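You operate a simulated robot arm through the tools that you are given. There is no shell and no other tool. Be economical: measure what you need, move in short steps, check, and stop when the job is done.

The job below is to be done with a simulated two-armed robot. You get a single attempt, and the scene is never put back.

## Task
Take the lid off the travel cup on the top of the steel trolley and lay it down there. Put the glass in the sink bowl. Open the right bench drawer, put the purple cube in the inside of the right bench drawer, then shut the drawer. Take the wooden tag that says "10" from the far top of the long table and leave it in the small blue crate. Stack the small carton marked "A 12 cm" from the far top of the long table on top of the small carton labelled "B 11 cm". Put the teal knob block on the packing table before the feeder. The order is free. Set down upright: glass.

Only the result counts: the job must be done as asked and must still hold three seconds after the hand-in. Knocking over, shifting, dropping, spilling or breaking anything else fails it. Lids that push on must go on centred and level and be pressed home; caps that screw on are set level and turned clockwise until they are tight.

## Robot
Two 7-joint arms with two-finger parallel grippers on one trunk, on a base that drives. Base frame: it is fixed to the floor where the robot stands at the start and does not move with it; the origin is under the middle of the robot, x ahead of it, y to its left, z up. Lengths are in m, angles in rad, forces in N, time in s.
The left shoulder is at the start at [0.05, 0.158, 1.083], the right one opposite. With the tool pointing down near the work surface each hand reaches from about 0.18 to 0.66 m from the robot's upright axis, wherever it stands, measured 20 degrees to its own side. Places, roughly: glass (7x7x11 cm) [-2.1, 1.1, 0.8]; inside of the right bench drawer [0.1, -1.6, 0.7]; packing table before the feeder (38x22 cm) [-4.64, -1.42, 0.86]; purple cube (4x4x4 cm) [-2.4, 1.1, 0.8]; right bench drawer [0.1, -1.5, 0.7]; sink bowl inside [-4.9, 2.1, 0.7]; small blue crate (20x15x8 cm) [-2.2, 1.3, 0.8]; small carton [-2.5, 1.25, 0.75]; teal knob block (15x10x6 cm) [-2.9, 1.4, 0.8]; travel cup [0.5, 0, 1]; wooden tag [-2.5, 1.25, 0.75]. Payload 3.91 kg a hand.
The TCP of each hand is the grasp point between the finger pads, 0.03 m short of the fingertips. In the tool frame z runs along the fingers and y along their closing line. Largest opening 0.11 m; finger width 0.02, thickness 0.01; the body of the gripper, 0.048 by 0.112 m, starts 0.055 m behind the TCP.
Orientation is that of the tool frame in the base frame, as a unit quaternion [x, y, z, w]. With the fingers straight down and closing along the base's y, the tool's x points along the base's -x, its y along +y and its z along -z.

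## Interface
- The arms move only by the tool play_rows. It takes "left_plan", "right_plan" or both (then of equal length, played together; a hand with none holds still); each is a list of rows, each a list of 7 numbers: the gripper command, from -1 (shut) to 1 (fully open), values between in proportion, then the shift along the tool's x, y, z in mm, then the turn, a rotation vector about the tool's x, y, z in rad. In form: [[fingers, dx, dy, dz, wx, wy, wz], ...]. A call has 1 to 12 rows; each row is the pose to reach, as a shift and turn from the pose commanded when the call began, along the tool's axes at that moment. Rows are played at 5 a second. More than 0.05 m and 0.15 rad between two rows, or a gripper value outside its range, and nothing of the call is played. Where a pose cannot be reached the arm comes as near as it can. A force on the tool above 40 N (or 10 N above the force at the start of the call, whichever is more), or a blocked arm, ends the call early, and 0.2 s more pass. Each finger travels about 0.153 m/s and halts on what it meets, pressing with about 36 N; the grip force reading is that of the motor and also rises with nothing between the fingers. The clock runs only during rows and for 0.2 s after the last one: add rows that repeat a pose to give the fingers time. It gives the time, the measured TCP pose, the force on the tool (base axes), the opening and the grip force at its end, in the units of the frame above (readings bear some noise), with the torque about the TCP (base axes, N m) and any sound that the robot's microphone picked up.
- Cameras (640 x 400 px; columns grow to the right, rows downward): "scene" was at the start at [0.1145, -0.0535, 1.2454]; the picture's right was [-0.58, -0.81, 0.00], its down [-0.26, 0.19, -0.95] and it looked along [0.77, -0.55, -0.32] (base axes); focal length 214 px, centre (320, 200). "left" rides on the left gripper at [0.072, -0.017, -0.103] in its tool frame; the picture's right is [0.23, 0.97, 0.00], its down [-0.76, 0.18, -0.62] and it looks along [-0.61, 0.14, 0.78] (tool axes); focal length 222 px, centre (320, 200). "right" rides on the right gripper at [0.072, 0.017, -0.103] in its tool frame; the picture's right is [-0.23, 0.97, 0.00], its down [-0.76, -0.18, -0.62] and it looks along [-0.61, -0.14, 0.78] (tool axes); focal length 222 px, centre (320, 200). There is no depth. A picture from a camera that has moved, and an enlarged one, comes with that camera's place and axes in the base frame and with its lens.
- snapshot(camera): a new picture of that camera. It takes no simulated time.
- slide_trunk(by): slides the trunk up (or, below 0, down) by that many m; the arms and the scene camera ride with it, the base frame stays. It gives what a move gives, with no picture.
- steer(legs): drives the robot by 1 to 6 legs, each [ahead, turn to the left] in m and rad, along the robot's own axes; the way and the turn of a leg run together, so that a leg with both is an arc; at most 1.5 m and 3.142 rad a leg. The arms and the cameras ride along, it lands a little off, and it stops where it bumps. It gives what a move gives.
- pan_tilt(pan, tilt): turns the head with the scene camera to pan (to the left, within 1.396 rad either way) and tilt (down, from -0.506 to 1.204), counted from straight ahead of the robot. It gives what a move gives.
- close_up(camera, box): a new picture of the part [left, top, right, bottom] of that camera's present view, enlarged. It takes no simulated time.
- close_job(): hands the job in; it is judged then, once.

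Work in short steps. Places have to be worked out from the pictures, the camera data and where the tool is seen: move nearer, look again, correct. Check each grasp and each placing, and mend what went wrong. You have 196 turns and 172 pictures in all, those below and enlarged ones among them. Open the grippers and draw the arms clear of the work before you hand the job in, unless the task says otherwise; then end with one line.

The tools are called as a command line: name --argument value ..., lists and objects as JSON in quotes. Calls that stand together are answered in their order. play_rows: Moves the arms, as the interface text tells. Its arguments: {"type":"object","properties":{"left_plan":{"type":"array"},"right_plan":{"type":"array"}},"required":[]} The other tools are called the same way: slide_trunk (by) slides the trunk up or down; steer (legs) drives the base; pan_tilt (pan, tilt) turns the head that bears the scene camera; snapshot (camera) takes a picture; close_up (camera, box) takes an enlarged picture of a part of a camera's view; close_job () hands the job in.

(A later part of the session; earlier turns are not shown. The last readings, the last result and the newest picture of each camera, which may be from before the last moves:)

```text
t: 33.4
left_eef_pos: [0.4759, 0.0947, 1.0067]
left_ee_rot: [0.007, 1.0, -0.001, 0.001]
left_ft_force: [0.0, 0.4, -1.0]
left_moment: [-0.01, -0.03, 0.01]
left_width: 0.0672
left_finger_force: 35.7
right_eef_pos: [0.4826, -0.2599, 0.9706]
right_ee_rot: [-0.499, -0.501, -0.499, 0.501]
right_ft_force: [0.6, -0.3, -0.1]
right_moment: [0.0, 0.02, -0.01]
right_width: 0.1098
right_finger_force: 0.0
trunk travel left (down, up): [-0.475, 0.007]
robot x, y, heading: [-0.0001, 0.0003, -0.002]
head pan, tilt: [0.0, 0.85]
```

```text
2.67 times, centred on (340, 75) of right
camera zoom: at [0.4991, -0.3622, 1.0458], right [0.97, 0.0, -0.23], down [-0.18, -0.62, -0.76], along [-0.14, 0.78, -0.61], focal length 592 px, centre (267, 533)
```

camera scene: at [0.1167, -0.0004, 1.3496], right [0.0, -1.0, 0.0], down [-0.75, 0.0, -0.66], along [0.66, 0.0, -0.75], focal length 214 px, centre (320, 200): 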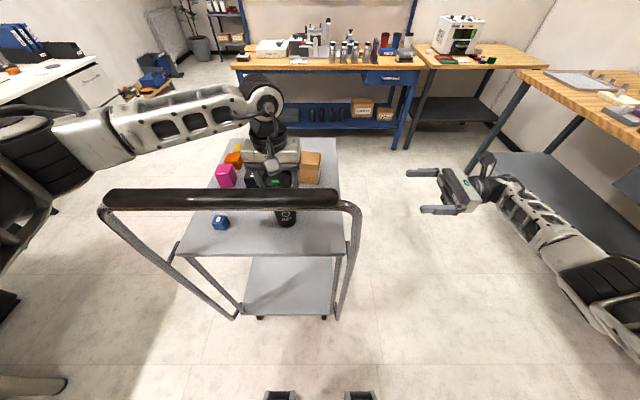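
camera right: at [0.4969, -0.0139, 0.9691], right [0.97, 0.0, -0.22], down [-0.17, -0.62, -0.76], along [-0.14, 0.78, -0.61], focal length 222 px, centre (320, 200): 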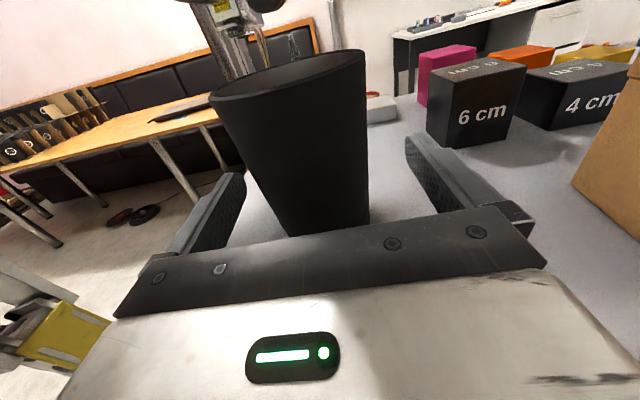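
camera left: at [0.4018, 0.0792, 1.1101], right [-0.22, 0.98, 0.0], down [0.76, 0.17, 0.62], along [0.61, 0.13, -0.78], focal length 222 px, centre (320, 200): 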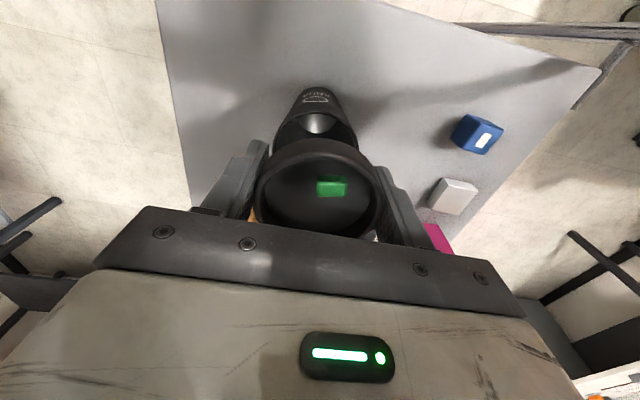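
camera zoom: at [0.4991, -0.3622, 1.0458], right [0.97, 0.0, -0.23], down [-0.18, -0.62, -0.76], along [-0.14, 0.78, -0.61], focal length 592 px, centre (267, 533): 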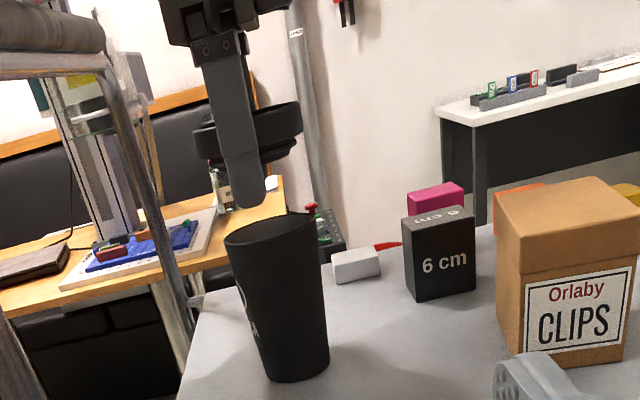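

The lid sits 2.4 cm above the fingertips, so I would have to drop it; better to set it loosely on the cup and regrip higher. First I move the left hand aside to see where the cup now stands.

play_rows --left_plan '[[-1, 0, 30, -30, 0, 0, 0], [-1, 0, 70, -40, 0, 0, 0], [-1, 0, 110, -40, 0, 0, 0], [-1, 0, 110, -40, 0, 0, 0]]'

snapshot --camera "left"

```text
t: 34.4
left_eef_pos: [0.4757, 0.2042, 1.0468]
left_ee_rot: [0.006, 1.0, 0.0, 0.001]
left_ft_force: [-0.1, 1.0, -1.3]
left_moment: [0.01, 0.01, 0.0]
left_width: 0.0674
left_finger_force: 36.0
right_eef_pos: [0.4827, -0.2576, 0.9707]
right_ee_rot: [0.499, 0.501, 0.5, -0.5]
right_ft_force: [-0.5, -0.4, -0.4]
right_moment: [-0.01, -0.01, 0.01]
right_width: 0.1098
right_finger_force: 0.0
trunk travel left (down, up): [-0.475, 0.007]
robot x, y, heading: [0.0, -0.0031, -0.002]
head pan, tilt: [0.0, 0.85]
```

```text
138 pictures are left
camera left: at [0.4015, 0.1889, 1.1501], right [-0.22, 0.98, 0.0], down [0.76, 0.17, 0.62], along [0.61, 0.13, -0.78], focal length 222 px, centre (320, 200)
```

left: 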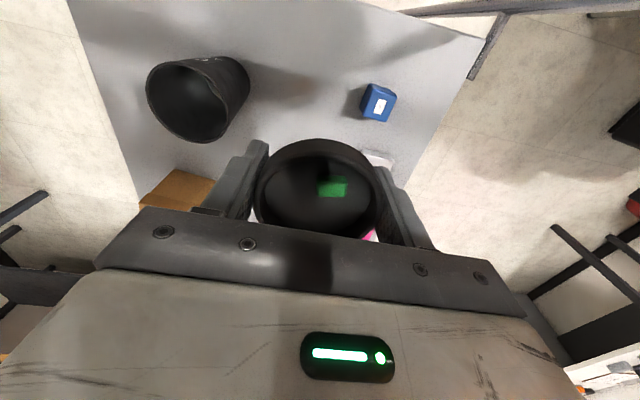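

Cup rim centre measures (0.478, 0.087). I bring the lid back over it and lower to just above its seat.

play_rows --left_plan '[[-1, -2, -40, 0, 0, 0, 0], [-1, -2, -80, 0, 0, 0, 0], [-1, -2, -117, 0, 0, 0, 0], [-1, -2, -117, 30, 0, 0, 0], [-1, -2, -117, 60, 0, 0, 0], [-1, -2, -117, 75, 0, 0, 0], [-1, -2, -117, 80, 0, 0, 0], [-1, -2, -117, 84, 0, 0, 0], [-1, -2, -117, 84, 0, 0, 0]]'

close_up --camera "right" --box '[220, 0, 460, 150]'

```text
t: 35.8
left_eef_pos: [0.4787, 0.0892, 0.9853]
left_ee_rot: [0.003, 1.0, -0.001, 0.008]
left_ft_force: [-5.0, 5.2, 20.2]
left_moment: [0.84, 0.28, 0.14]
left_width: 0.0674
left_finger_force: 35.8
right_eef_pos: [0.483, -0.2583, 0.9724]
right_ee_rot: [0.499, 0.501, 0.499, -0.501]
right_ft_force: [0.4, -0.7, -0.5]
right_moment: [0.01, 0.04, 0.04]
right_width: 0.1102
right_finger_force: 0.0
trunk travel left (down, up): [-0.475, 0.007]
robot x, y, heading: [-0.0028, -0.0026, 0.001]
head pan, tilt: [0.0, 0.85]
stopped in row 7 (left hand): the force on the tool passed its limit at 49 N (the readings are from after the stop); the commanded pose is now the measured one
```

```text
2.67 times, centred on (340, 75) of right
camera zoom: at [0.4991, -0.3609, 1.0461], right [0.97, 0.0, -0.23], down [-0.17, -0.62, -0.76], along [-0.14, 0.78, -0.61], focal length 592 px, centre (267, 533)
```

zoom: 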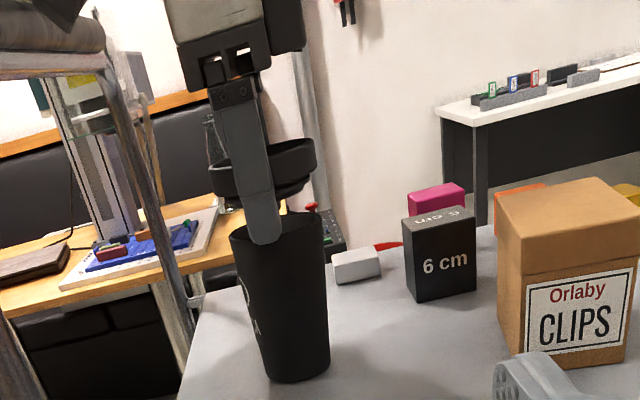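

The fingertips, barely wider than the cup, caught its rim; I stop that idea and lift off. Instead I'll lay the lid directly with fingertips at the table and a tiny guided release.

play_rows --left_plan '[[-1, 0, 0, -15, 0, 0, 0], [-1, 0, 0, -45, 0, 0, 0], [-1, 0, 0, -65, 0, 0, 0], [-1, -35, -45, -65, 0, 0, 0], [-1, -70, -89, -65, 0, 0, 0], [-1, -70, -89, -65, 0, 0, 0]]'

snapshot --camera "left"

close_up --camera "right" --box '[220, 0, 460, 150]'

```text
refused: row 4 steps farther than a row can; nothing moved
```

```text
136 pictures are left
camera left: at [0.4047, 0.074, 1.0882], right [-0.22, 0.98, 0.0], down [0.75, 0.17, 0.64], along [0.62, 0.14, -0.77], focal length 222 px, centre (320, 200)
```

left: 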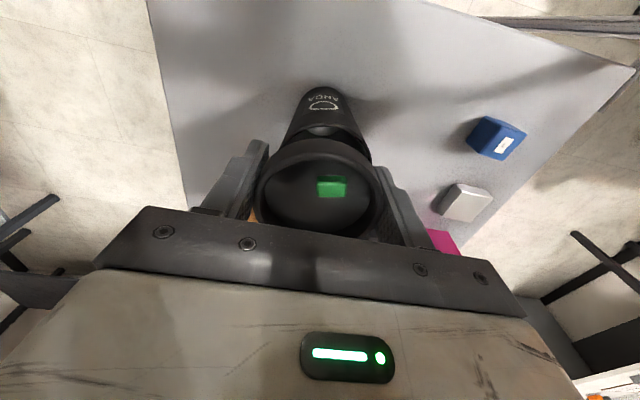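

```text
2.67 times, centred on (340, 75) of right
camera zoom: at [0.4991, -0.3609, 1.0461], right [0.97, 0.0, -0.23], down [-0.17, -0.62, -0.76], along [-0.14, 0.78, -0.61], focal length 592 px, centre (267, 533)
```

zoom: 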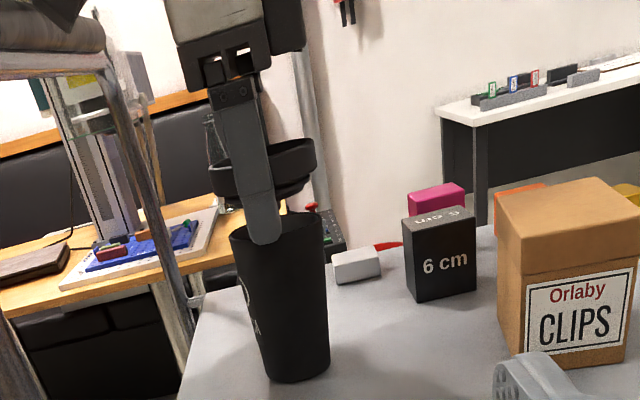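

play_rows --left_plan '[[-1, 0, 0, -15, 0, 0, 0], [-1, 0, 0, -45, 0, 0, 0], [-1, 0, 0, -65, 0, 0, 0], [-1, -25, -30, -65, 0, 0, 0], [-1, -50, -60, -65, 0, 0, 0], [-1, -70, -89, -65, 0, 0, 0], [-1, -70, -89, -65, 0, 0, 0]]'

snapshot --camera "left"

```text
t: 37.4
left_eef_pos: [0.5461, -0.0008, 1.0464]
left_ee_rot: [0.005, 1.0, -0.001, 0.006]
left_ft_force: [-0.1, -0.7, -0.7]
left_moment: [-0.01, 0.0, -0.04]
left_width: 0.0678
left_finger_force: 36.0
right_eef_pos: [0.4843, -0.2586, 0.9712]
right_ee_rot: [0.5, 0.501, 0.499, -0.5]
right_ft_force: [-0.3, -0.1, 0.4]
right_moment: [-0.01, 0.0, 0.0]
right_width: 0.11
right_finger_force: 0.1
trunk travel left (down, up): [-0.475, 0.007]
robot x, y, heading: [-0.0002, -0.0026, -0.001]
head pan, tilt: [0.0, 0.85]
```

```text
134 pictures are left
camera left: at [0.472, -0.0159, 1.149], right [-0.22, 0.98, 0.0], down [0.76, 0.17, 0.63], along [0.62, 0.13, -0.78], focal length 222 px, centre (320, 200)
```

left: 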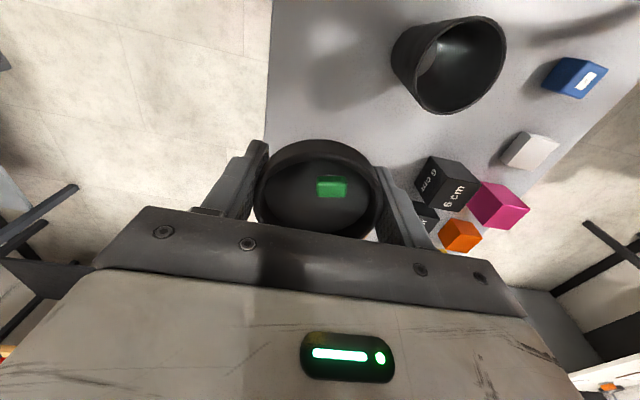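

Cup still stands; the spot (0.546, 0.004) is free with the edge at y≈−0.06. I lower until the fingertips are about 3 mm above the table.

play_rows --left_plan '[[-1, -2, 5, 40, 0, 0, 0], [-1, -2, 5, 80, 0, 0, 0], [-1, -2, 5, 115, 0, 0, 0], [-1, -2, 5, 140, 0, 0, 0], [-1, -2, 5, 155, 0, 0, 0], [-1, -2, 5, 155, 0, 0, 0]]'

snapshot --camera "right"

```text
t: 38.8
left_eef_pos: [0.5599, 0.0077, 0.8994]
left_ee_rot: [0.003, 1.0, -0.001, 0.014]
left_ft_force: [0.0, 0.0, -0.3]
left_moment: [-0.02, 0.01, -0.03]
left_width: 0.0677
left_finger_force: 35.9
right_eef_pos: [0.4841, -0.2566, 0.973]
right_ee_rot: [0.499, 0.502, 0.499, -0.501]
right_ft_force: [-0.2, 0.5, -0.4]
right_moment: [0.05, 0.02, 0.01]
right_width: 0.1099
right_finger_force: 0.1
trunk travel left (down, up): [-0.475, 0.007]
robot x, y, heading: [-0.0024, -0.0, 0.0]
head pan, tilt: [0.0, 0.85]
```

```text
133 pictures are left
camera right: at [0.4997, -0.3592, 1.0476], right [0.97, 0.0, -0.23], down [-0.18, -0.63, -0.76], along [-0.14, 0.78, -0.61], focal length 222 px, centre (320, 200)
```

right: 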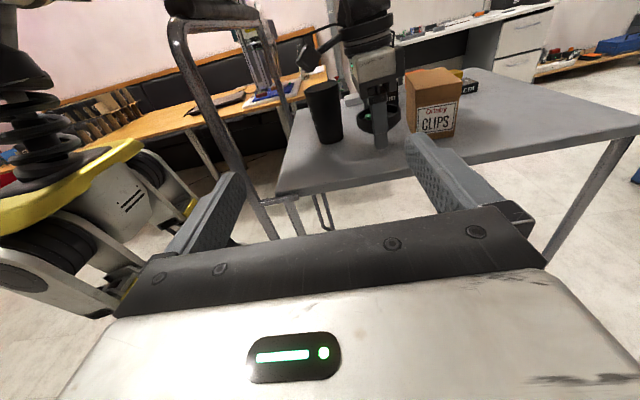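

play_rows --left_plan '[[-1, 5, 0, 5, 0, -0.025, 0], [-1, 5, 0, 10, 0, -0.025, 0], [-1, 5, 0, 10, 0, -0.025, 0], [-1, 5, 0, 10, 0, -0.025, 0]]'

close_up --camera "right" --box '[290, 50, 450, 150]'

```text
t: 39.8
left_eef_pos: [0.5552, -0.0018, 0.8963]
left_ee_rot: [0.005, 1.0, 0.002, 0.031]
left_ft_force: [0.4, -0.3, -0.3]
left_moment: [0.03, -0.03, -0.02]
left_width: 0.0675
left_finger_force: 35.6
right_eef_pos: [0.4832, -0.2628, 0.9702]
right_ee_rot: [-0.497, -0.499, -0.501, 0.502]
right_ft_force: [0.3, 0.6, 0.3]
right_moment: [-0.02, 0.01, 0.02]
right_width: 0.1103
right_finger_force: 0.0
trunk travel left (down, up): [-0.475, 0.007]
robot x, y, heading: [-0.0013, 0.0001, 0.0]
head pan, tilt: [0.0, 0.85]
```

```text
4.00 times, centred on (370, 100) of right
camera zoom: at [0.4994, -0.3669, 1.0434], right [0.97, 0.0, -0.23], down [-0.17, -0.62, -0.77], along [-0.14, 0.79, -0.6], focal length 888 px, centre (120, 600)
```

zoom: 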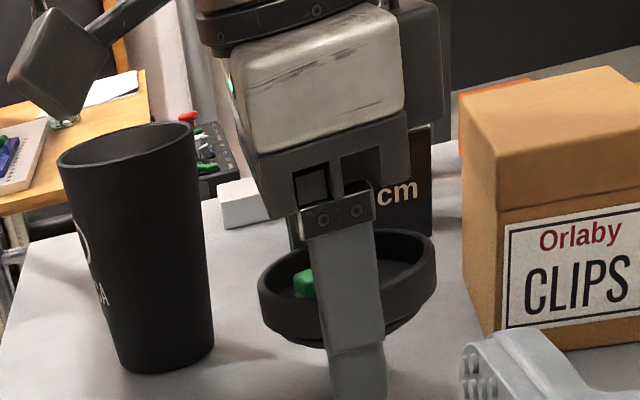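

Tilt grew and both hands shifted slightly, which suggests the left forearm leans on the bar. I look from the scene camera.

pan_tilt --pan 0.6 --tilt 0.6

snapshot --camera "scene"

```text
t: 40.8
left_eef_pos: [0.5558, -0.0016, 0.8957]
left_ee_rot: [0.005, 0.999, 0.003, 0.032]
left_ft_force: [0.1, 0.1, -0.7]
left_moment: [-0.04, 0.01, 0.04]
left_width: 0.0674
left_finger_force: 36.3
right_eef_pos: [0.4816, -0.2635, 0.9709]
right_ee_rot: [-0.498, -0.499, -0.501, 0.502]
right_ft_force: [-0.4, 0.3, 0.0]
right_moment: [-0.02, -0.03, 0.03]
right_width: 0.1101
right_finger_force: 0.0
trunk travel left (down, up): [-0.475, 0.007]
robot x, y, heading: [0.001, -0.0023, -0.005]
head pan, tilt: [0.6, 0.6]
```

```text
131 pictures are left
camera scene: at [0.1109, 0.0416, 1.3711], right [0.56, -0.83, -0.01], down [-0.47, -0.31, -0.83], along [0.68, 0.47, -0.56], focal length 214 px, centre (320, 200)
```

scene: 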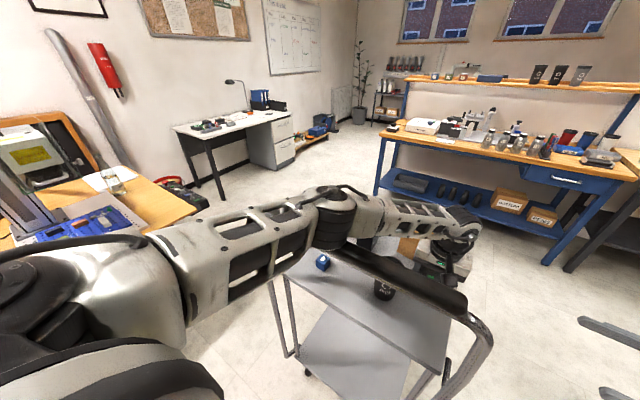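

The forearm is at the bar, so I can't go lower here. I lift the lid to z≈0.93 over (0.527, −0.006), level it, and will let the right hand hold it from the side so the left can regrip higher.

play_rows --left_plan '[[-1, 12, -2, -20, 0, 0.03, 0], [-1, 26, -4, -36, 0, 0.064, 0], [-1, 26, -4, -36, 0, 0.064, 0], [-1, 26, -4, -36, 0, 0.064, 0]]' --right_plan '[[0.67, -10, 15, 20, 0, 0, 0], [0.67, -20, 30, 50, 0, 0, 0], [0.67, -34, 44, 80, 0, 0, 0], [0.67, -34, 44, 110, 0, 0, 0]]'

snapshot --camera "right"

```text
t: 41.8
left_eef_pos: [0.519, 0.0011, 0.9164]
left_ee_rot: [0.004, 1.0, 0.0, -0.014]
left_ft_force: [0.6, -0.3, -0.6]
left_moment: [0.02, 0.01, -0.02]
left_width: 0.0674
left_finger_force: 35.3
right_eef_pos: [0.5259, -0.1493, 0.937]
right_ee_rot: [0.499, 0.501, 0.5, -0.5]
right_ft_force: [-0.2, -0.3, -0.2]
right_moment: [-0.02, 0.02, 0.0]
right_width: 0.092
right_finger_force: 0.1
trunk travel left (down, up): [-0.475, 0.007]
robot x, y, heading: [-0.0016, -0.0027, -0.001]
head pan, tilt: [0.6, 0.6]
```

```text
130 pictures are left
camera right: at [0.5415, -0.2517, 1.0112], right [0.97, 0.0, -0.23], down [-0.18, -0.62, -0.76], along [-0.14, 0.78, -0.61], focal length 222 px, centre (320, 200)
```

right: 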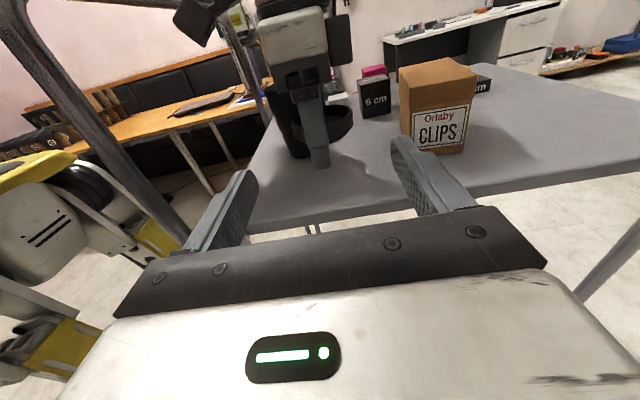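

Right hand is level with the lid. I fine-place the left hand at (0.527, −0.006, 0.93), level.

play_rows --left_plan '[[-1, -4, -4, -7, 0, -0.014, 0], [-1, -8, -7, -13, 0, -0.028, 0], [-1, -8, -7, -13, 0, -0.028, 0]]' --right_plan '[[0.67, 0, 0, 20, 0, 0, 0], [0.67, 0, 0, 40, 0, 0, 0], [0.67, 0, 0, 60, 0, 0, 0]]'

snapshot --camera "right"

```text
t: 42.6
left_eef_pos: [0.5291, -0.0066, 0.9298]
left_ee_rot: [0.004, 1.0, -0.001, 0.0]
left_ft_force: [0.3, 0.1, -0.4]
left_moment: [-0.03, 0.01, 0.01]
left_width: 0.0677
left_finger_force: 35.9
right_eef_pos: [0.5267, -0.0856, 0.936]
right_ee_rot: [0.499, 0.5, 0.5, -0.5]
right_ft_force: [-1.1, 0.5, 0.8]
right_moment: [0.0, -0.01, 0.01]
right_width: 0.0918
right_finger_force: 0.0
trunk travel left (down, up): [-0.475, 0.007]
robot x, y, heading: [-0.0007, 0.0033, 0.001]
head pan, tilt: [0.6, 0.6]
```

```text
129 pictures are left
camera right: at [0.543, -0.1901, 1.0106], right [0.97, 0.0, -0.23], down [-0.18, -0.62, -0.76], along [-0.14, 0.78, -0.61], focal length 222 px, centre (320, 200)
```

right: 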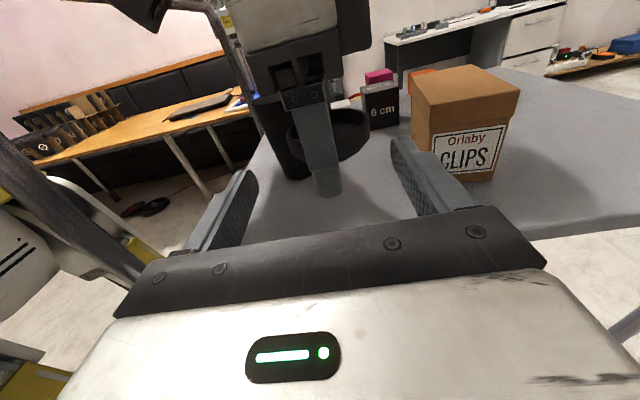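

play_rows --right_plan '[[0.67, 0, 1, 25, 0, 0, 0], [0.67, 0, 2, 50, 0, 0, 0], [0.67, 0, 2, 66, 0, 0, 0], [0.67, 0, 2, 66, 0, 0, 0], [0.4, 0, 2, 66, 0, 0, 0], [0.2, 0, 2, 66, 0, 0, 0], [-1, 0, 2, 66, 0, 0, 0], [-1, 0, 2, 66, 0, 0, 0]]'

snapshot --camera "right"

snapshot --camera "left"

```text
t: 44.4
left_eef_pos: [0.5262, -0.0076, 0.929]
left_ee_rot: [0.006, 1.0, -0.002, -0.002]
left_ft_force: [-20.0, -0.9, 5.9]
left_moment: [-0.14, -0.06, 0.09]
left_width: 0.0677
left_finger_force: 36.0
right_eef_pos: [0.5314, -0.0235, 0.9373]
right_ee_rot: [0.501, 0.5, 0.501, -0.498]
right_ft_force: [20.8, 0.1, -6.4]
right_moment: [0.04, -0.11, -0.4]
right_width: 0.0679
right_finger_force: 35.8
trunk travel left (down, up): [-0.475, 0.007]
robot x, y, heading: [-0.0036, -0.0014, -0.004]
head pan, tilt: [0.6, 0.6]
```

```text
128 pictures are left
camera right: at [0.5471, -0.1262, 1.012], right [0.97, 0.0, -0.23], down [-0.18, -0.62, -0.76], along [-0.14, 0.78, -0.61], focal length 222 px, centre (320, 200)
```

right: 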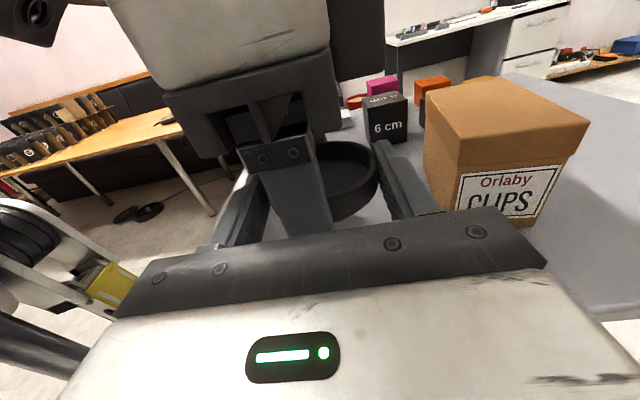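

```text
127 pictures are left
camera left: at [0.4543, -0.0228, 1.0338], right [-0.22, 0.98, 0.0], down [0.77, 0.17, 0.62], along [0.61, 0.13, -0.78], focal length 222 px, centre (320, 200)
```

left: 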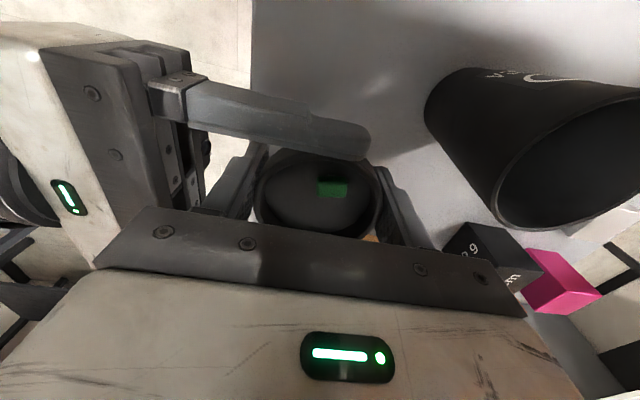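

The right hand holds the lid firmly. The left opens slightly, rises 20 mm and regrips.

play_rows --left_plan '[[0.3, 0, 0, 0, 0, 0, 0], [0.42, 0, 0, 0, 0, 0, 0], [0.42, 0, 0, -10, 0, 0, 0], [0.42, 0, 0, -20, 0, 0, 0], [0.42, 0, 0, -20, 0, 0, 0], [0.2, 0, 0, -20, 0, 0, 0], [-1, 0, 0, -20, 0, 0, 0], [-1, 0, 0, -20, 0, 0, 0]]'

snapshot --camera "right"

snapshot --camera "left"

```text
t: 46.2
left_eef_pos: [0.5283, -0.0071, 0.9494]
left_ee_rot: [0.004, 1.0, -0.001, 0.001]
left_ft_force: [0.0, -0.5, 0.1]
left_moment: [-0.15, -0.01, 0.08]
left_width: 0.0677
left_finger_force: 36.4
right_eef_pos: [0.5313, -0.0212, 0.9372]
right_ee_rot: [0.499, 0.501, 0.499, -0.501]
right_ft_force: [0.2, 2.0, -0.8]
right_moment: [0.12, 0.02, -0.03]
right_width: 0.0675
right_finger_force: 35.9
trunk travel left (down, up): [-0.475, 0.007]
robot x, y, heading: [-0.0015, 0.0013, -0.003]
head pan, tilt: [0.6, 0.6]
```

```text
126 pictures are left
camera right: at [0.5463, -0.1253, 1.0119], right [0.97, 0.0, -0.23], down [-0.18, -0.62, -0.76], along [-0.14, 0.78, -0.61], focal length 222 px, centre (320, 200)
```

right: 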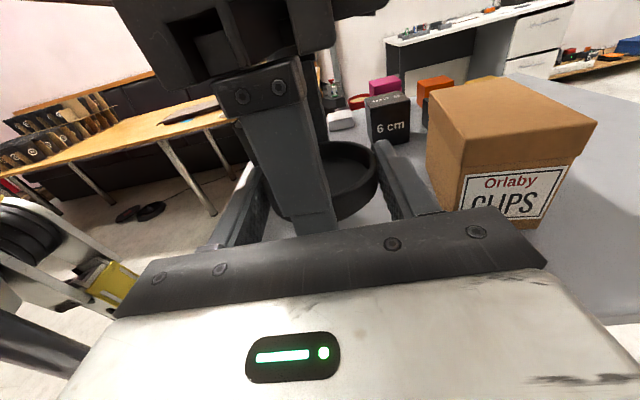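

```text
125 pictures are left
camera left: at [0.4546, -0.0221, 1.0537], right [-0.22, 0.98, 0.0], down [0.76, 0.17, 0.62], along [0.61, 0.13, -0.78], focal length 222 px, centre (320, 200)
```

left: 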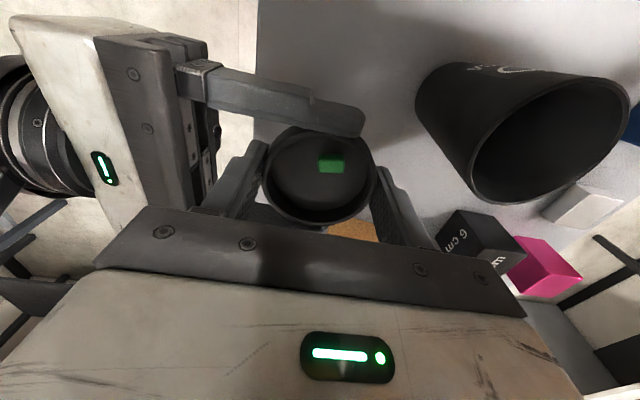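

Regrip done. The right hand releases and withdraws to the right.

play_rows --right_plan '[[0.3, 0, 0, 0, 0, 0, 0], [0.6, 0, 0, 0, 0, 0, 0], [0.6, 0, 0, -20, 0, 0, 0], [0.6, 0, 0, -60, 0, 0, 0], [0.6, 0, 0, -105, 0, 0, 0], [0.6, 0, 0, -150, 0, 0, 0], [0.6, 0, 0, -195, 0, 0, 0], [0.6, 20, 0, -235, 0, 0, 0], [0.6, 30, 0, -235, 0, 0, 0]]'

snapshot --camera "left"

```text
t: 48.2
left_eef_pos: [0.5271, -0.0065, 0.9493]
left_ee_rot: [0.005, 1.0, -0.001, 0.0]
left_ft_force: [-0.4, -0.2, 0.3]
left_moment: [-0.01, -0.02, 0.02]
left_width: 0.0678
left_finger_force: 35.7
right_eef_pos: [0.5204, -0.256, 0.9627]
right_ee_rot: [-0.5, -0.5, -0.499, 0.501]
right_ft_force: [-0.1, 0.4, 0.2]
right_moment: [-0.02, 0.03, -0.02]
right_width: 0.0881
right_finger_force: 0.1
right hand out of reach, approached as far as the arm can: row 7, 8, 9
trunk travel left (down, up): [-0.475, 0.007]
robot x, y, heading: [-0.0043, -0.001, 0.0]
head pan, tilt: [0.6, 0.6]
```

```text
124 pictures are left
camera left: at [0.4547, -0.0219, 1.0535], right [-0.22, 0.98, 0.0], down [0.76, 0.17, 0.62], along [0.61, 0.13, -0.78], focal length 222 px, centre (320, 200)
```

left: 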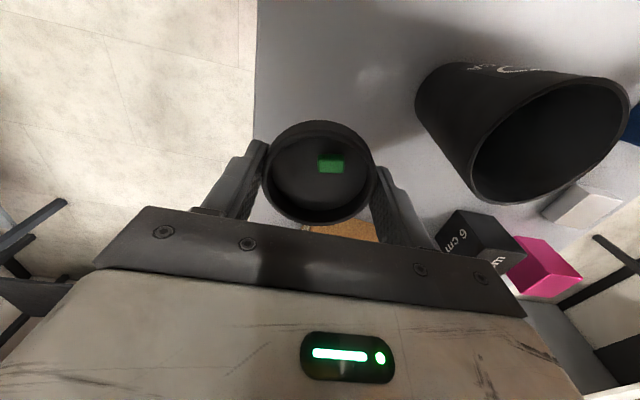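

Now I lower the lid to the table at this free spot.

play_rows --left_plan '[[-1, 0, 0, 25, 0, 0, 0], [-1, 0, 0, 45, 0, 0, 0], [-1, 0, 0, 55, 0, 0, 0], [-1, 0, 0, 59, 0, 0, 0], [-1, 0, 0, 59, 0, 0, 0]]'

close_up --camera "right" --box '[240, 50, 400, 150]'

```text
t: 49.4
left_eef_pos: [0.5279, -0.0037, 0.8961]
left_ee_rot: [0.002, 1.0, -0.002, 0.005]
left_ft_force: [-0.1, 0.0, -0.6]
left_moment: [-0.01, 0.02, 0.01]
left_width: 0.0672
left_finger_force: 36.1
right_eef_pos: [0.5199, -0.2548, 0.9646]
right_ee_rot: [0.5, 0.501, 0.499, -0.5]
right_ft_force: [0.7, -0.7, -0.2]
right_moment: [0.02, 0.02, -0.04]
right_width: 0.0879
right_finger_force: 0.1
trunk travel left (down, up): [-0.475, 0.007]
robot x, y, heading: [-0.0002, -0.0001, -0.003]
head pan, tilt: [0.6, 0.6]
```

```text
4.00 times, centred on (320, 100) of right
camera zoom: at [0.5362, -0.3584, 1.0383], right [0.97, 0.0, -0.23], down [-0.18, -0.62, -0.76], along [-0.14, 0.78, -0.61], focal length 888 px, centre (320, 600)
```

zoom: 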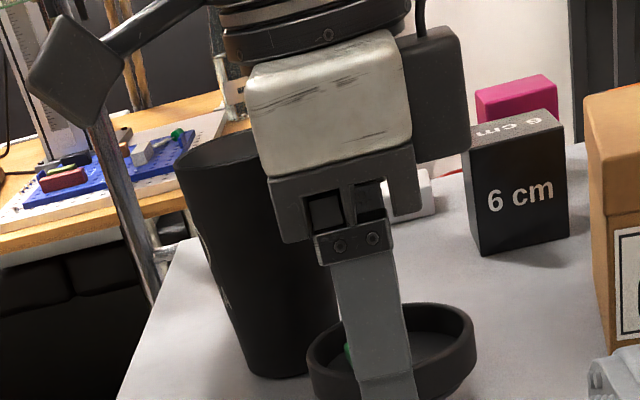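

About 9 mm remain above the table; I release with a small guided opening, then open further.

play_rows --left_plan '[[-1, 0, 0, 4, 0, 0, 0], [0.235, 0, 0, 4, 0, 0, 0], [0.25, 0, 0, 4, 0, 0, 0], [0.28, 0, 0, 4, 0, 0, 0], [0.28, 0, 0, 4, 0, 0, 0], [0.4, 0, 0, 4, 0, 0, 0], [0.4, 0, 0, 4, 0, 0, 0]]'

snapshot --camera "left"

close_up --camera "right" --box '[240, 60, 400, 160]'

```text
t: 51.0
left_eef_pos: [0.5312, -0.0032, 0.8956]
left_ee_rot: [0.003, 1.0, -0.002, 0.009]
left_ft_force: [1.0, 1.0, -0.9]
left_moment: [0.02, 0.04, -0.04]
left_width: 0.0769
left_finger_force: 0.0
right_eef_pos: [0.5202, -0.2538, 0.9639]
right_ee_rot: [0.499, 0.502, 0.498, -0.5]
right_ft_force: [-0.4, -0.5, -0.3]
right_moment: [0.0, -0.01, 0.02]
right_width: 0.0881
right_finger_force: 0.1
trunk travel left (down, up): [-0.475, 0.007]
robot x, y, heading: [-0.0017, 0.001, -0.001]
head pan, tilt: [0.6, 0.6]
```

```text
122 pictures are left
camera left: at [0.4565, -0.0188, 0.9981], right [-0.22, 0.97, -0.01], down [0.75, 0.18, 0.64], along [0.62, 0.14, -0.77], focal length 222 px, centre (320, 200)
```

left: 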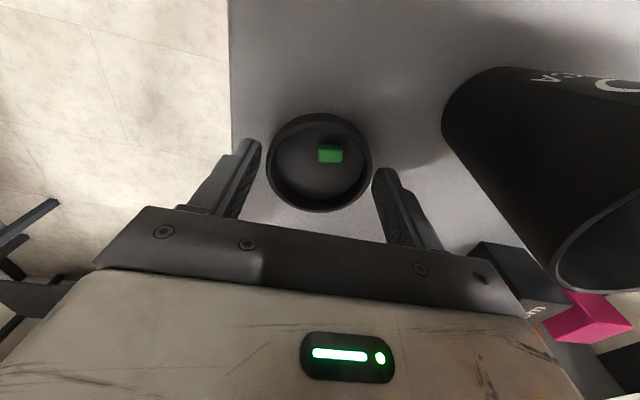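

```text
4.00 times, centred on (320, 110) of right
camera zoom: at [0.5355, -0.3576, 1.0386], right [0.97, 0.0, -0.23], down [-0.18, -0.63, -0.76], along [-0.14, 0.78, -0.61], focal length 888 px, centre (320, 560)
```

zoom: 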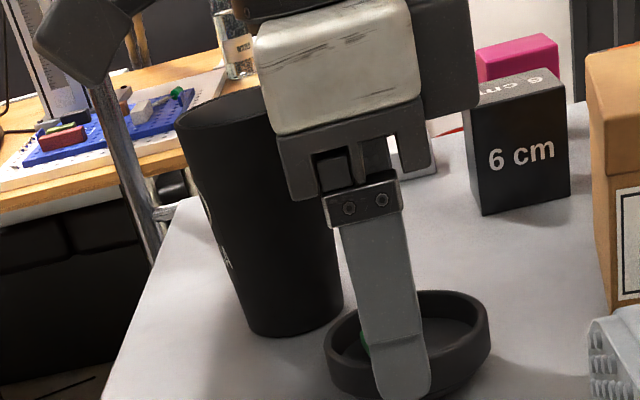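

The lid lies flat on the trolley. I raise the left hand straight up and well above the bar.

play_rows --left_plan '[[0.4, 0, 0, -30, 0, 0, 0], [0.4, 0, 0, -70, 0, 0, 0], [0.4, 0, 0, -115, 0, 0, 0], [0.4, 0, 0, -160, 0, 0, 0], [0.4, 0, 0, -205, 0, 0, 0], [0.4, 0, 0, -250, 0, 0, 0], [0.4, 0, 0, -295, 0, 0, 0], [0.4, 30, 20, -330, 0, 0, 0], [0.4, 70, 40, -345, 0, 0, 0], [0.4, 110, 60, -345, 0, 0, 0], [0.4, 150, 80, -345, 0, 0, 0], [0.4, 190, 100, -345, 0, 0, 0]]'

pan_tilt --pan 0.0 --tilt 0.8

snapshot --camera "scene"

```text
refused: row 8 steps farther than a row can; nothing moved
```

```text
t: 52.0
left_eef_pos: [0.5308, -0.0021, 0.8962]
left_ee_rot: [0.002, 1.0, -0.002, 0.008]
left_ft_force: [-0.3, 0.3, 0.0]
left_moment: [0.02, 0.01, -0.03]
left_width: 0.0766
left_finger_force: 0.1
right_eef_pos: [0.5192, -0.2552, 0.9643]
right_ee_rot: [0.5, 0.502, 0.499, -0.499]
right_ft_force: [0.2, -0.1, 0.0]
right_moment: [0.02, -0.03, 0.02]
right_width: 0.0879
right_finger_force: 0.1
trunk travel left (down, up): [-0.475, 0.007]
robot x, y, heading: [-0.0001, 0.0008, -0.007]
head pan, tilt: [0.0, 0.799]
```

```text
120 pictures are left
camera scene: at [0.1182, 0.0028, 1.3539], right [0.0, -1.0, 0.0], down [-0.72, 0.0, -0.7], along [0.7, 0.0, -0.72], focal length 214 px, centre (320, 200)
```

scene: 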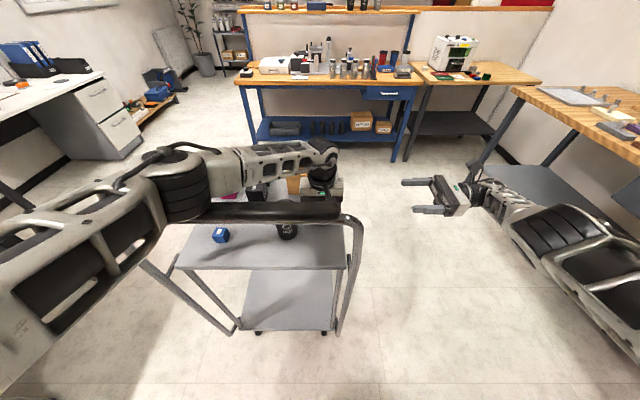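

play_rows --left_plan '[[0.4, 0, 0, -30, 0, 0, 0], [0.4, 0, 0, -70, 0, 0, 0], [0.4, 0, 0, -115, 0, 0, 0], [0.4, 0, 0, -160, 0, 0, 0], [0.4, 0, 0, -205, 0, 0, 0], [0.4, 0, 0, -250, 0, 0, 0], [0.4, 0, 0, -295, 0, 0, 0], [0.4, 20, 15, -325, 0, 0, 0], [0.4, 55, 35, -345, 0, 0, 0], [0.4, 95, 55, -345, 0, 0, 0], [0.4, 135, 75, -345, 0, 0, 0], [0.4, 175, 95, -345, 0, 0, 0]]' --right_plan '[[1, 25, -10, 0, 0, 0, 0], [1, 50, -20, 0, 0, 0, 0], [1, 80, -35, 0, 0, 0, 0], [1, 110, -50, 0, 0, 0, 0], [1, 140, -65, 0, 0, 0, 0], [1, 170, -80, 0, 0, 0, 0], [1, 200, -95, 0, 0, 0, 0], [1, 230, -110, 0, 0, 0, 0], [1, 260, -125, 0, 0, 0, 0], [1, 290, -140, 0, 0, 0, 0], [1, 320, -155, 0, 0, 0, 0], [1, 350, -170, 0, 0, 0, 0]]'

snapshot --camera "scene"

```text
t: 54.6
left_eef_pos: [0.3527, 0.0958, 1.2323]
left_ee_rot: [0.003, 1.0, -0.001, 0.001]
left_ft_force: [-0.2, 0.6, -0.1]
left_moment: [0.02, -0.01, 0.02]
left_width: 0.0769
left_finger_force: 0.1
right_eef_pos: [0.3484, -0.2575, 1.3151]
right_ee_rot: [0.5, 0.5, 0.5, -0.5]
right_ft_force: [-0.6, -0.3, 0.9]
right_moment: [0.01, 0.0, -0.05]
right_width: 0.11
right_finger_force: 0.1
right hand out of reach, approached as far as the arm can: row 1, 2, 3, 4, 5
trunk travel left (down, up): [-0.475, 0.007]
robot x, y, heading: [0.0023, -0.0004, -0.003]
head pan, tilt: [0.0, 0.799]
```

```text
119 pictures are left
camera scene: at [0.1184, 0.0006, 1.3537], right [0.0, -1.0, 0.0], down [-0.72, 0.0, -0.7], along [0.7, 0.0, -0.72], focal length 214 px, centre (320, 200)
```

scene: 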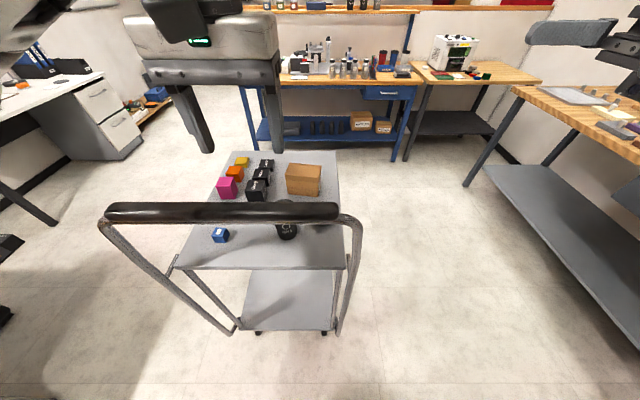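

Lid and cup are finished. I turn the right hand back to pointing down and pull it in for driving.

play_rows --right_plan '[[1, 0, 0, 0, 0.084, -0.084, -0.084], [1, 0, 0, 0, 0.168, -0.168, -0.168], [1, 0, 0, 0, 0.252, -0.252, -0.252], [1, 0, 0, 0, 0.335, -0.335, -0.335], [1, 0, 0, 0, 0.419, -0.419, -0.419], [1, 0, 0, 0, 0.502, -0.502, -0.502], [1, 0, 0, 0, 0.586, -0.586, -0.586], [1, 0, 0, 0, 0.67, -0.67, -0.67], [1, 0, 0, 0, 0.753, -0.753, -0.753], [1, 0, 0, 0, 0.837, -0.837, -0.837], [1, 0, 0, 0, 0.921, -0.921, -0.921], [1, 0, 0, 0, 1.0, -1.0, -1.0]]'

play_rows --right_plan '[[1, 0, 0, 0, 0.07, -0.07, -0.07], [1, 0, 0, 0, 0.14, -0.14, -0.14], [1, 0, 0, 0, 0.209, -0.209, -0.209], [1, 0, 0, 0, 0.209, -0.209, -0.209]]'

pan_tilt --pan 1.39 --tilt 0.25

snapshot --camera "scene"

```text
t: 57.2
left_eef_pos: [0.354, 0.0926, 1.2336]
left_ee_rot: [0.005, 1.0, 0.0, -0.001]
left_ft_force: [0.3, -0.3, -1.9]
left_moment: [0.0, 0.0, 0.0]
left_width: 0.0769
left_finger_force: 0.1
right_eef_pos: [0.3485, -0.2566, 1.3125]
right_ee_rot: [0.103, 0.984, 0.103, -0.104]
right_ft_force: [0.7, 1.7, 0.3]
right_moment: [-0.01, 0.0, 0.02]
right_width: 0.1097
right_finger_force: 0.1
trunk travel left (down, up): [-0.475, 0.007]
robot x, y, heading: [0.0031, -0.0008, -0.0]
head pan, tilt: [0.0, 0.799]
```

```text
t: 58.2
left_eef_pos: [0.3539, 0.0936, 1.2312]
left_ee_rot: [0.003, 1.0, -0.001, 0.0]
left_ft_force: [-0.6, 0.5, 0.3]
left_moment: [-0.01, 0.01, 0.01]
left_width: 0.0772
left_finger_force: 0.0
right_eef_pos: [0.3493, -0.2565, 1.3125]
right_ee_rot: [-0.001, 1.0, 0.0, 0.001]
right_ft_force: [0.9, -0.3, 0.8]
right_moment: [0.01, -0.02, 0.0]
right_width: 0.1098
right_finger_force: 0.0
trunk travel left (down, up): [-0.475, 0.007]
robot x, y, heading: [-0.0018, -0.0019, 0.0]
head pan, tilt: [0.0, 0.799]
```

```text
t: 59.7
left_eef_pos: [0.3554, 0.0942, 1.2315]
left_ee_rot: [0.004, 1.0, -0.001, 0.0]
left_ft_force: [-0.2, -0.1, 0.3]
left_moment: [-0.01, -0.03, -0.02]
left_width: 0.0771
left_finger_force: 0.0
right_eef_pos: [0.3494, -0.2559, 1.3116]
right_ee_rot: [-0.001, 1.0, -0.001, 0.001]
right_ft_force: [0.4, 0.0, -0.7]
right_moment: [0.02, 0.0, -0.03]
right_width: 0.1101
right_finger_force: 0.2
trunk travel left (down, up): [-0.475, 0.007]
robot x, y, heading: [-0.0006, -0.001, -0.001]
head pan, tilt: [1.389, 0.25]
```

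```text
118 pictures are left
camera scene: at [0.0556, 0.0918, 1.4027], right [0.98, -0.18, 0.0], down [-0.05, -0.24, -0.97], along [0.18, 0.95, -0.25], focal length 214 px, centre (320, 200)
```

scene: 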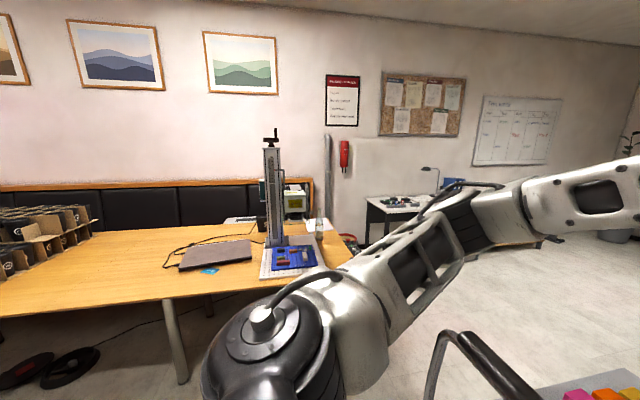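

A long wooden table runs on the left toward −x. I back off from the trolley, turn around to face −x, and look.

steer --legs '[[-0.5, 0], [0, 3.1]]'

pan_tilt --pan 0.0 --tilt 0.3

snapshot --camera "scene"

```text
t: 69.8
left_eef_pos: [-0.8591, -0.0685, 1.2313]
left_ee_rot: [0.999, -0.042, 0.0, -0.001]
left_ft_force: [-0.2, -1.1, 0.4]
left_moment: [-0.02, 0.04, 0.0]
left_width: 0.0768
left_finger_force: 0.0
right_eef_pos: [-0.8285, 0.2803, 1.3124]
right_ee_rot: [0.999, -0.037, 0.0, 0.0]
right_ft_force: [-0.1, 0.9, -0.5]
right_moment: [-0.01, 0.02, 0.01]
right_width: 0.1098
right_finger_force: 0.1
trunk travel left (down, up): [-0.475, 0.007]
robot x, y, heading: [-0.501, -0.001, 3.069]
head pan, tilt: [1.389, 0.25]
```

```text
t: 71.4
left_eef_pos: [-0.8597, -0.0684, 1.2313]
left_ee_rot: [0.999, -0.042, 0.0, -0.002]
left_ft_force: [0.2, 0.7, 0.7]
left_moment: [0.04, 0.01, 0.0]
left_width: 0.0769
left_finger_force: 0.1
right_eef_pos: [-0.8272, 0.2814, 1.3113]
right_ee_rot: [0.999, -0.036, 0.0, 0.0]
right_ft_force: [-0.7, 0.8, 0.0]
right_moment: [0.0, -0.03, 0.01]
right_width: 0.11
right_finger_force: 0.2
trunk travel left (down, up): [-0.475, 0.007]
robot x, y, heading: [-0.4983, -0.0025, 3.07]
head pan, tilt: [0.0, 0.3]
```

```text
117 pictures are left
camera scene: at [-0.6336, 0.0107, 1.398], right [0.07, 1.0, 0.0], down [0.29, -0.02, -0.96], along [-0.95, 0.07, -0.3], focal length 214 px, centre (320, 200)
```

scene: 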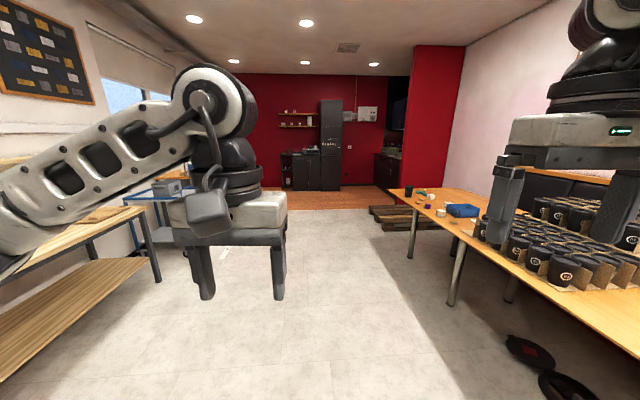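

The long table is on the right ahead. I drive 1.5 m along it and look to the right.

steer --legs '[[1.5, 0.05]]'

pan_tilt --pan -1.0 --tilt 0.45

snapshot --camera "scene"

```text
t: 78.7
left_eef_pos: [-2.3348, 0.0182, 1.2321]
left_ee_rot: [1.0, -0.031, 0.0, -0.001]
left_ft_force: [0.4, 0.3, -0.2]
left_moment: [0.0, 0.0, -0.01]
left_width: 0.0769
left_finger_force: 0.1
right_eef_pos: [-2.3107, 0.3689, 1.313]
right_ee_rot: [1.0, -0.024, 0.0, 0.0]
right_ft_force: [0.6, 0.0, 0.3]
right_moment: [0.0, 0.02, -0.01]
right_width: 0.1099
right_finger_force: 0.1
trunk travel left (down, up): [-0.475, 0.007]
robot x, y, heading: [-1.9739, 0.0982, 3.091]
head pan, tilt: [0.0, 0.3]
```

```text
t: 80.0
left_eef_pos: [-2.3336, 0.0193, 1.2334]
left_ee_rot: [1.0, -0.03, 0.0, -0.001]
left_ft_force: [0.7, 1.2, 0.1]
left_moment: [0.01, 0.0, 0.01]
left_width: 0.0772
left_finger_force: 0.1
right_eef_pos: [-2.3112, 0.3681, 1.3122]
right_ee_rot: [1.0, -0.025, 0.0, 0.0]
right_ft_force: [-0.4, -0.5, 0.1]
right_moment: [-0.01, 0.01, -0.04]
right_width: 0.1101
right_finger_force: 0.1
trunk travel left (down, up): [-0.475, 0.007]
robot x, y, heading: [-1.9777, 0.0908, 3.092]
head pan, tilt: [-1.0, 0.45]
```

```text
116 pictures are left
camera scene: at [-2.0625, 0.1774, 1.384], right [0.87, 0.5, 0.0], down [0.22, -0.38, -0.9], along [-0.45, 0.78, -0.44], focal length 214 px, centre (320, 200)
```

scene: 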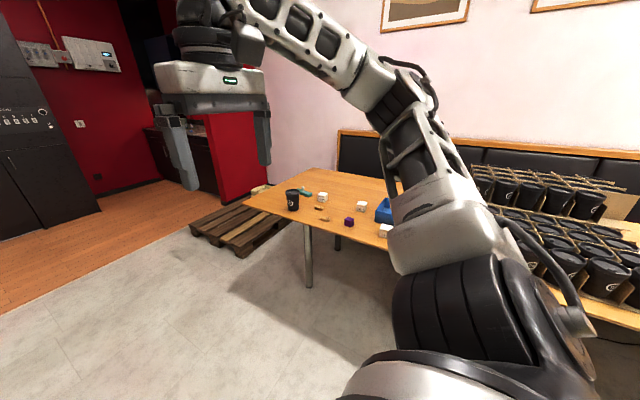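

Items sit on the table's end around x≈−2.3…−2.9, near edge y≈0.93. I go 0.45 m on, turn to face the table and look.

steer --legs '[[0.42, 0], [0, -1.52], [0.2, 0]]'

pan_tilt --pan 0.0 --tilt 0.55

snapshot --camera "scene"

```text
t: 87.5
left_eef_pos: [-2.512, 0.6735, 1.2319]
left_ee_rot: [-0.707, 0.707, -0.001, 0.001]
left_ft_force: [-0.6, -0.3, 0.7]
left_moment: [-0.03, 0.0, 0.02]
left_width: 0.0771
left_finger_force: 0.0
right_eef_pos: [-2.1621, 0.6741, 1.3118]
right_ee_rot: [0.712, -0.703, 0.0, 0.0]
right_ft_force: [-1.1, -0.7, -0.3]
right_moment: [-0.01, -0.02, -0.01]
right_width: 0.1101
right_finger_force: 0.0
trunk travel left (down, up): [-0.475, 0.007]
robot x, y, heading: [-2.4156, 0.3206, 1.575]
head pan, tilt: [-1.0, 0.45]
```

```text
t: 88.8
left_eef_pos: [-2.5133, 0.6733, 1.2313]
left_ee_rot: [0.707, -0.707, 0.0, -0.002]
left_ft_force: [-1.0, 0.4, -0.6]
left_moment: [-0.03, -0.02, -0.02]
left_width: 0.0771
left_finger_force: 0.0
right_eef_pos: [-2.1607, 0.673, 1.3121]
right_ee_rot: [0.711, -0.703, 0.001, 0.0]
right_ft_force: [-0.1, -0.6, 0.3]
right_moment: [0.01, 0.01, 0.01]
right_width: 0.1103
right_finger_force: 0.1
trunk travel left (down, up): [-0.475, 0.007]
robot x, y, heading: [-2.4186, 0.3208, 1.58]
head pan, tilt: [0.0, 0.55]
```

```text
115 pictures are left
camera scene: at [-2.4168, 0.4513, 1.375], right [1.0, 0.01, 0.0], down [0.0, -0.52, -0.85], along [-0.01, 0.85, -0.52], focal length 214 px, centre (320, 200)
```

scene: 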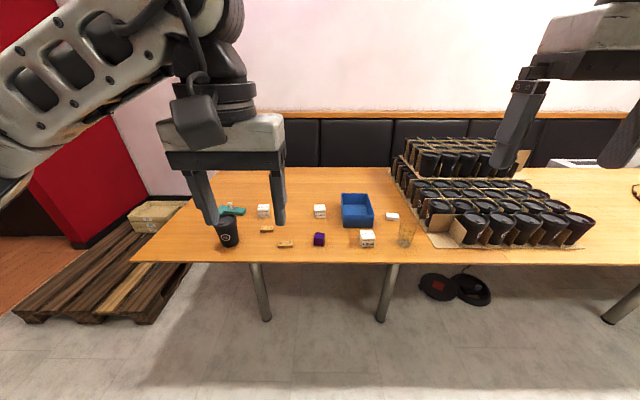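

All items are in view. I enlarge the region.

close_up --camera "scene" --box '[190, 180, 430, 270]'

close_up --camera "scene" --box '[300, 185, 420, 260]'

```text
2.67 times, centred on (310, 225) of scene
camera zoom: at [-2.4168, 0.4513, 1.375], right [1.0, 0.01, 0.0], down [0.0, -0.52, -0.85], along [-0.01, 0.85, -0.52], focal length 572 px, centre (347, 133)
```

zoom: 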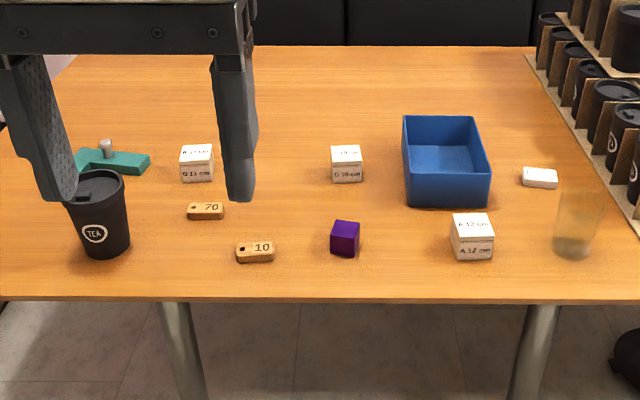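

```text
5.33 times, centred on (360, 222) of scene
camera zoom: at [-2.4168, 0.4513, 1.375], right [1.0, 0.01, 0.0], down [0.0, -0.52, -0.85], along [-0.01, 0.85, -0.52], focal length 1144 px, centre (107, 80)
```

zoom: 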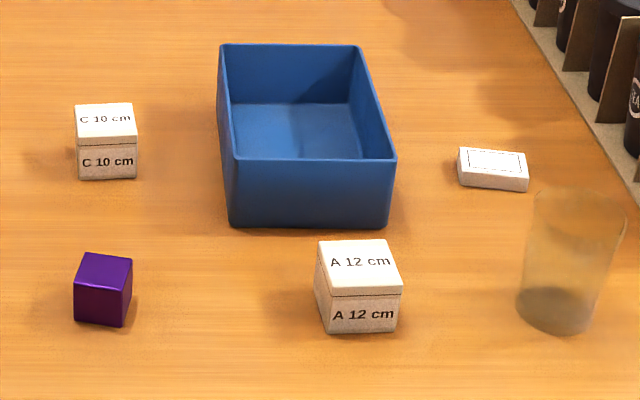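

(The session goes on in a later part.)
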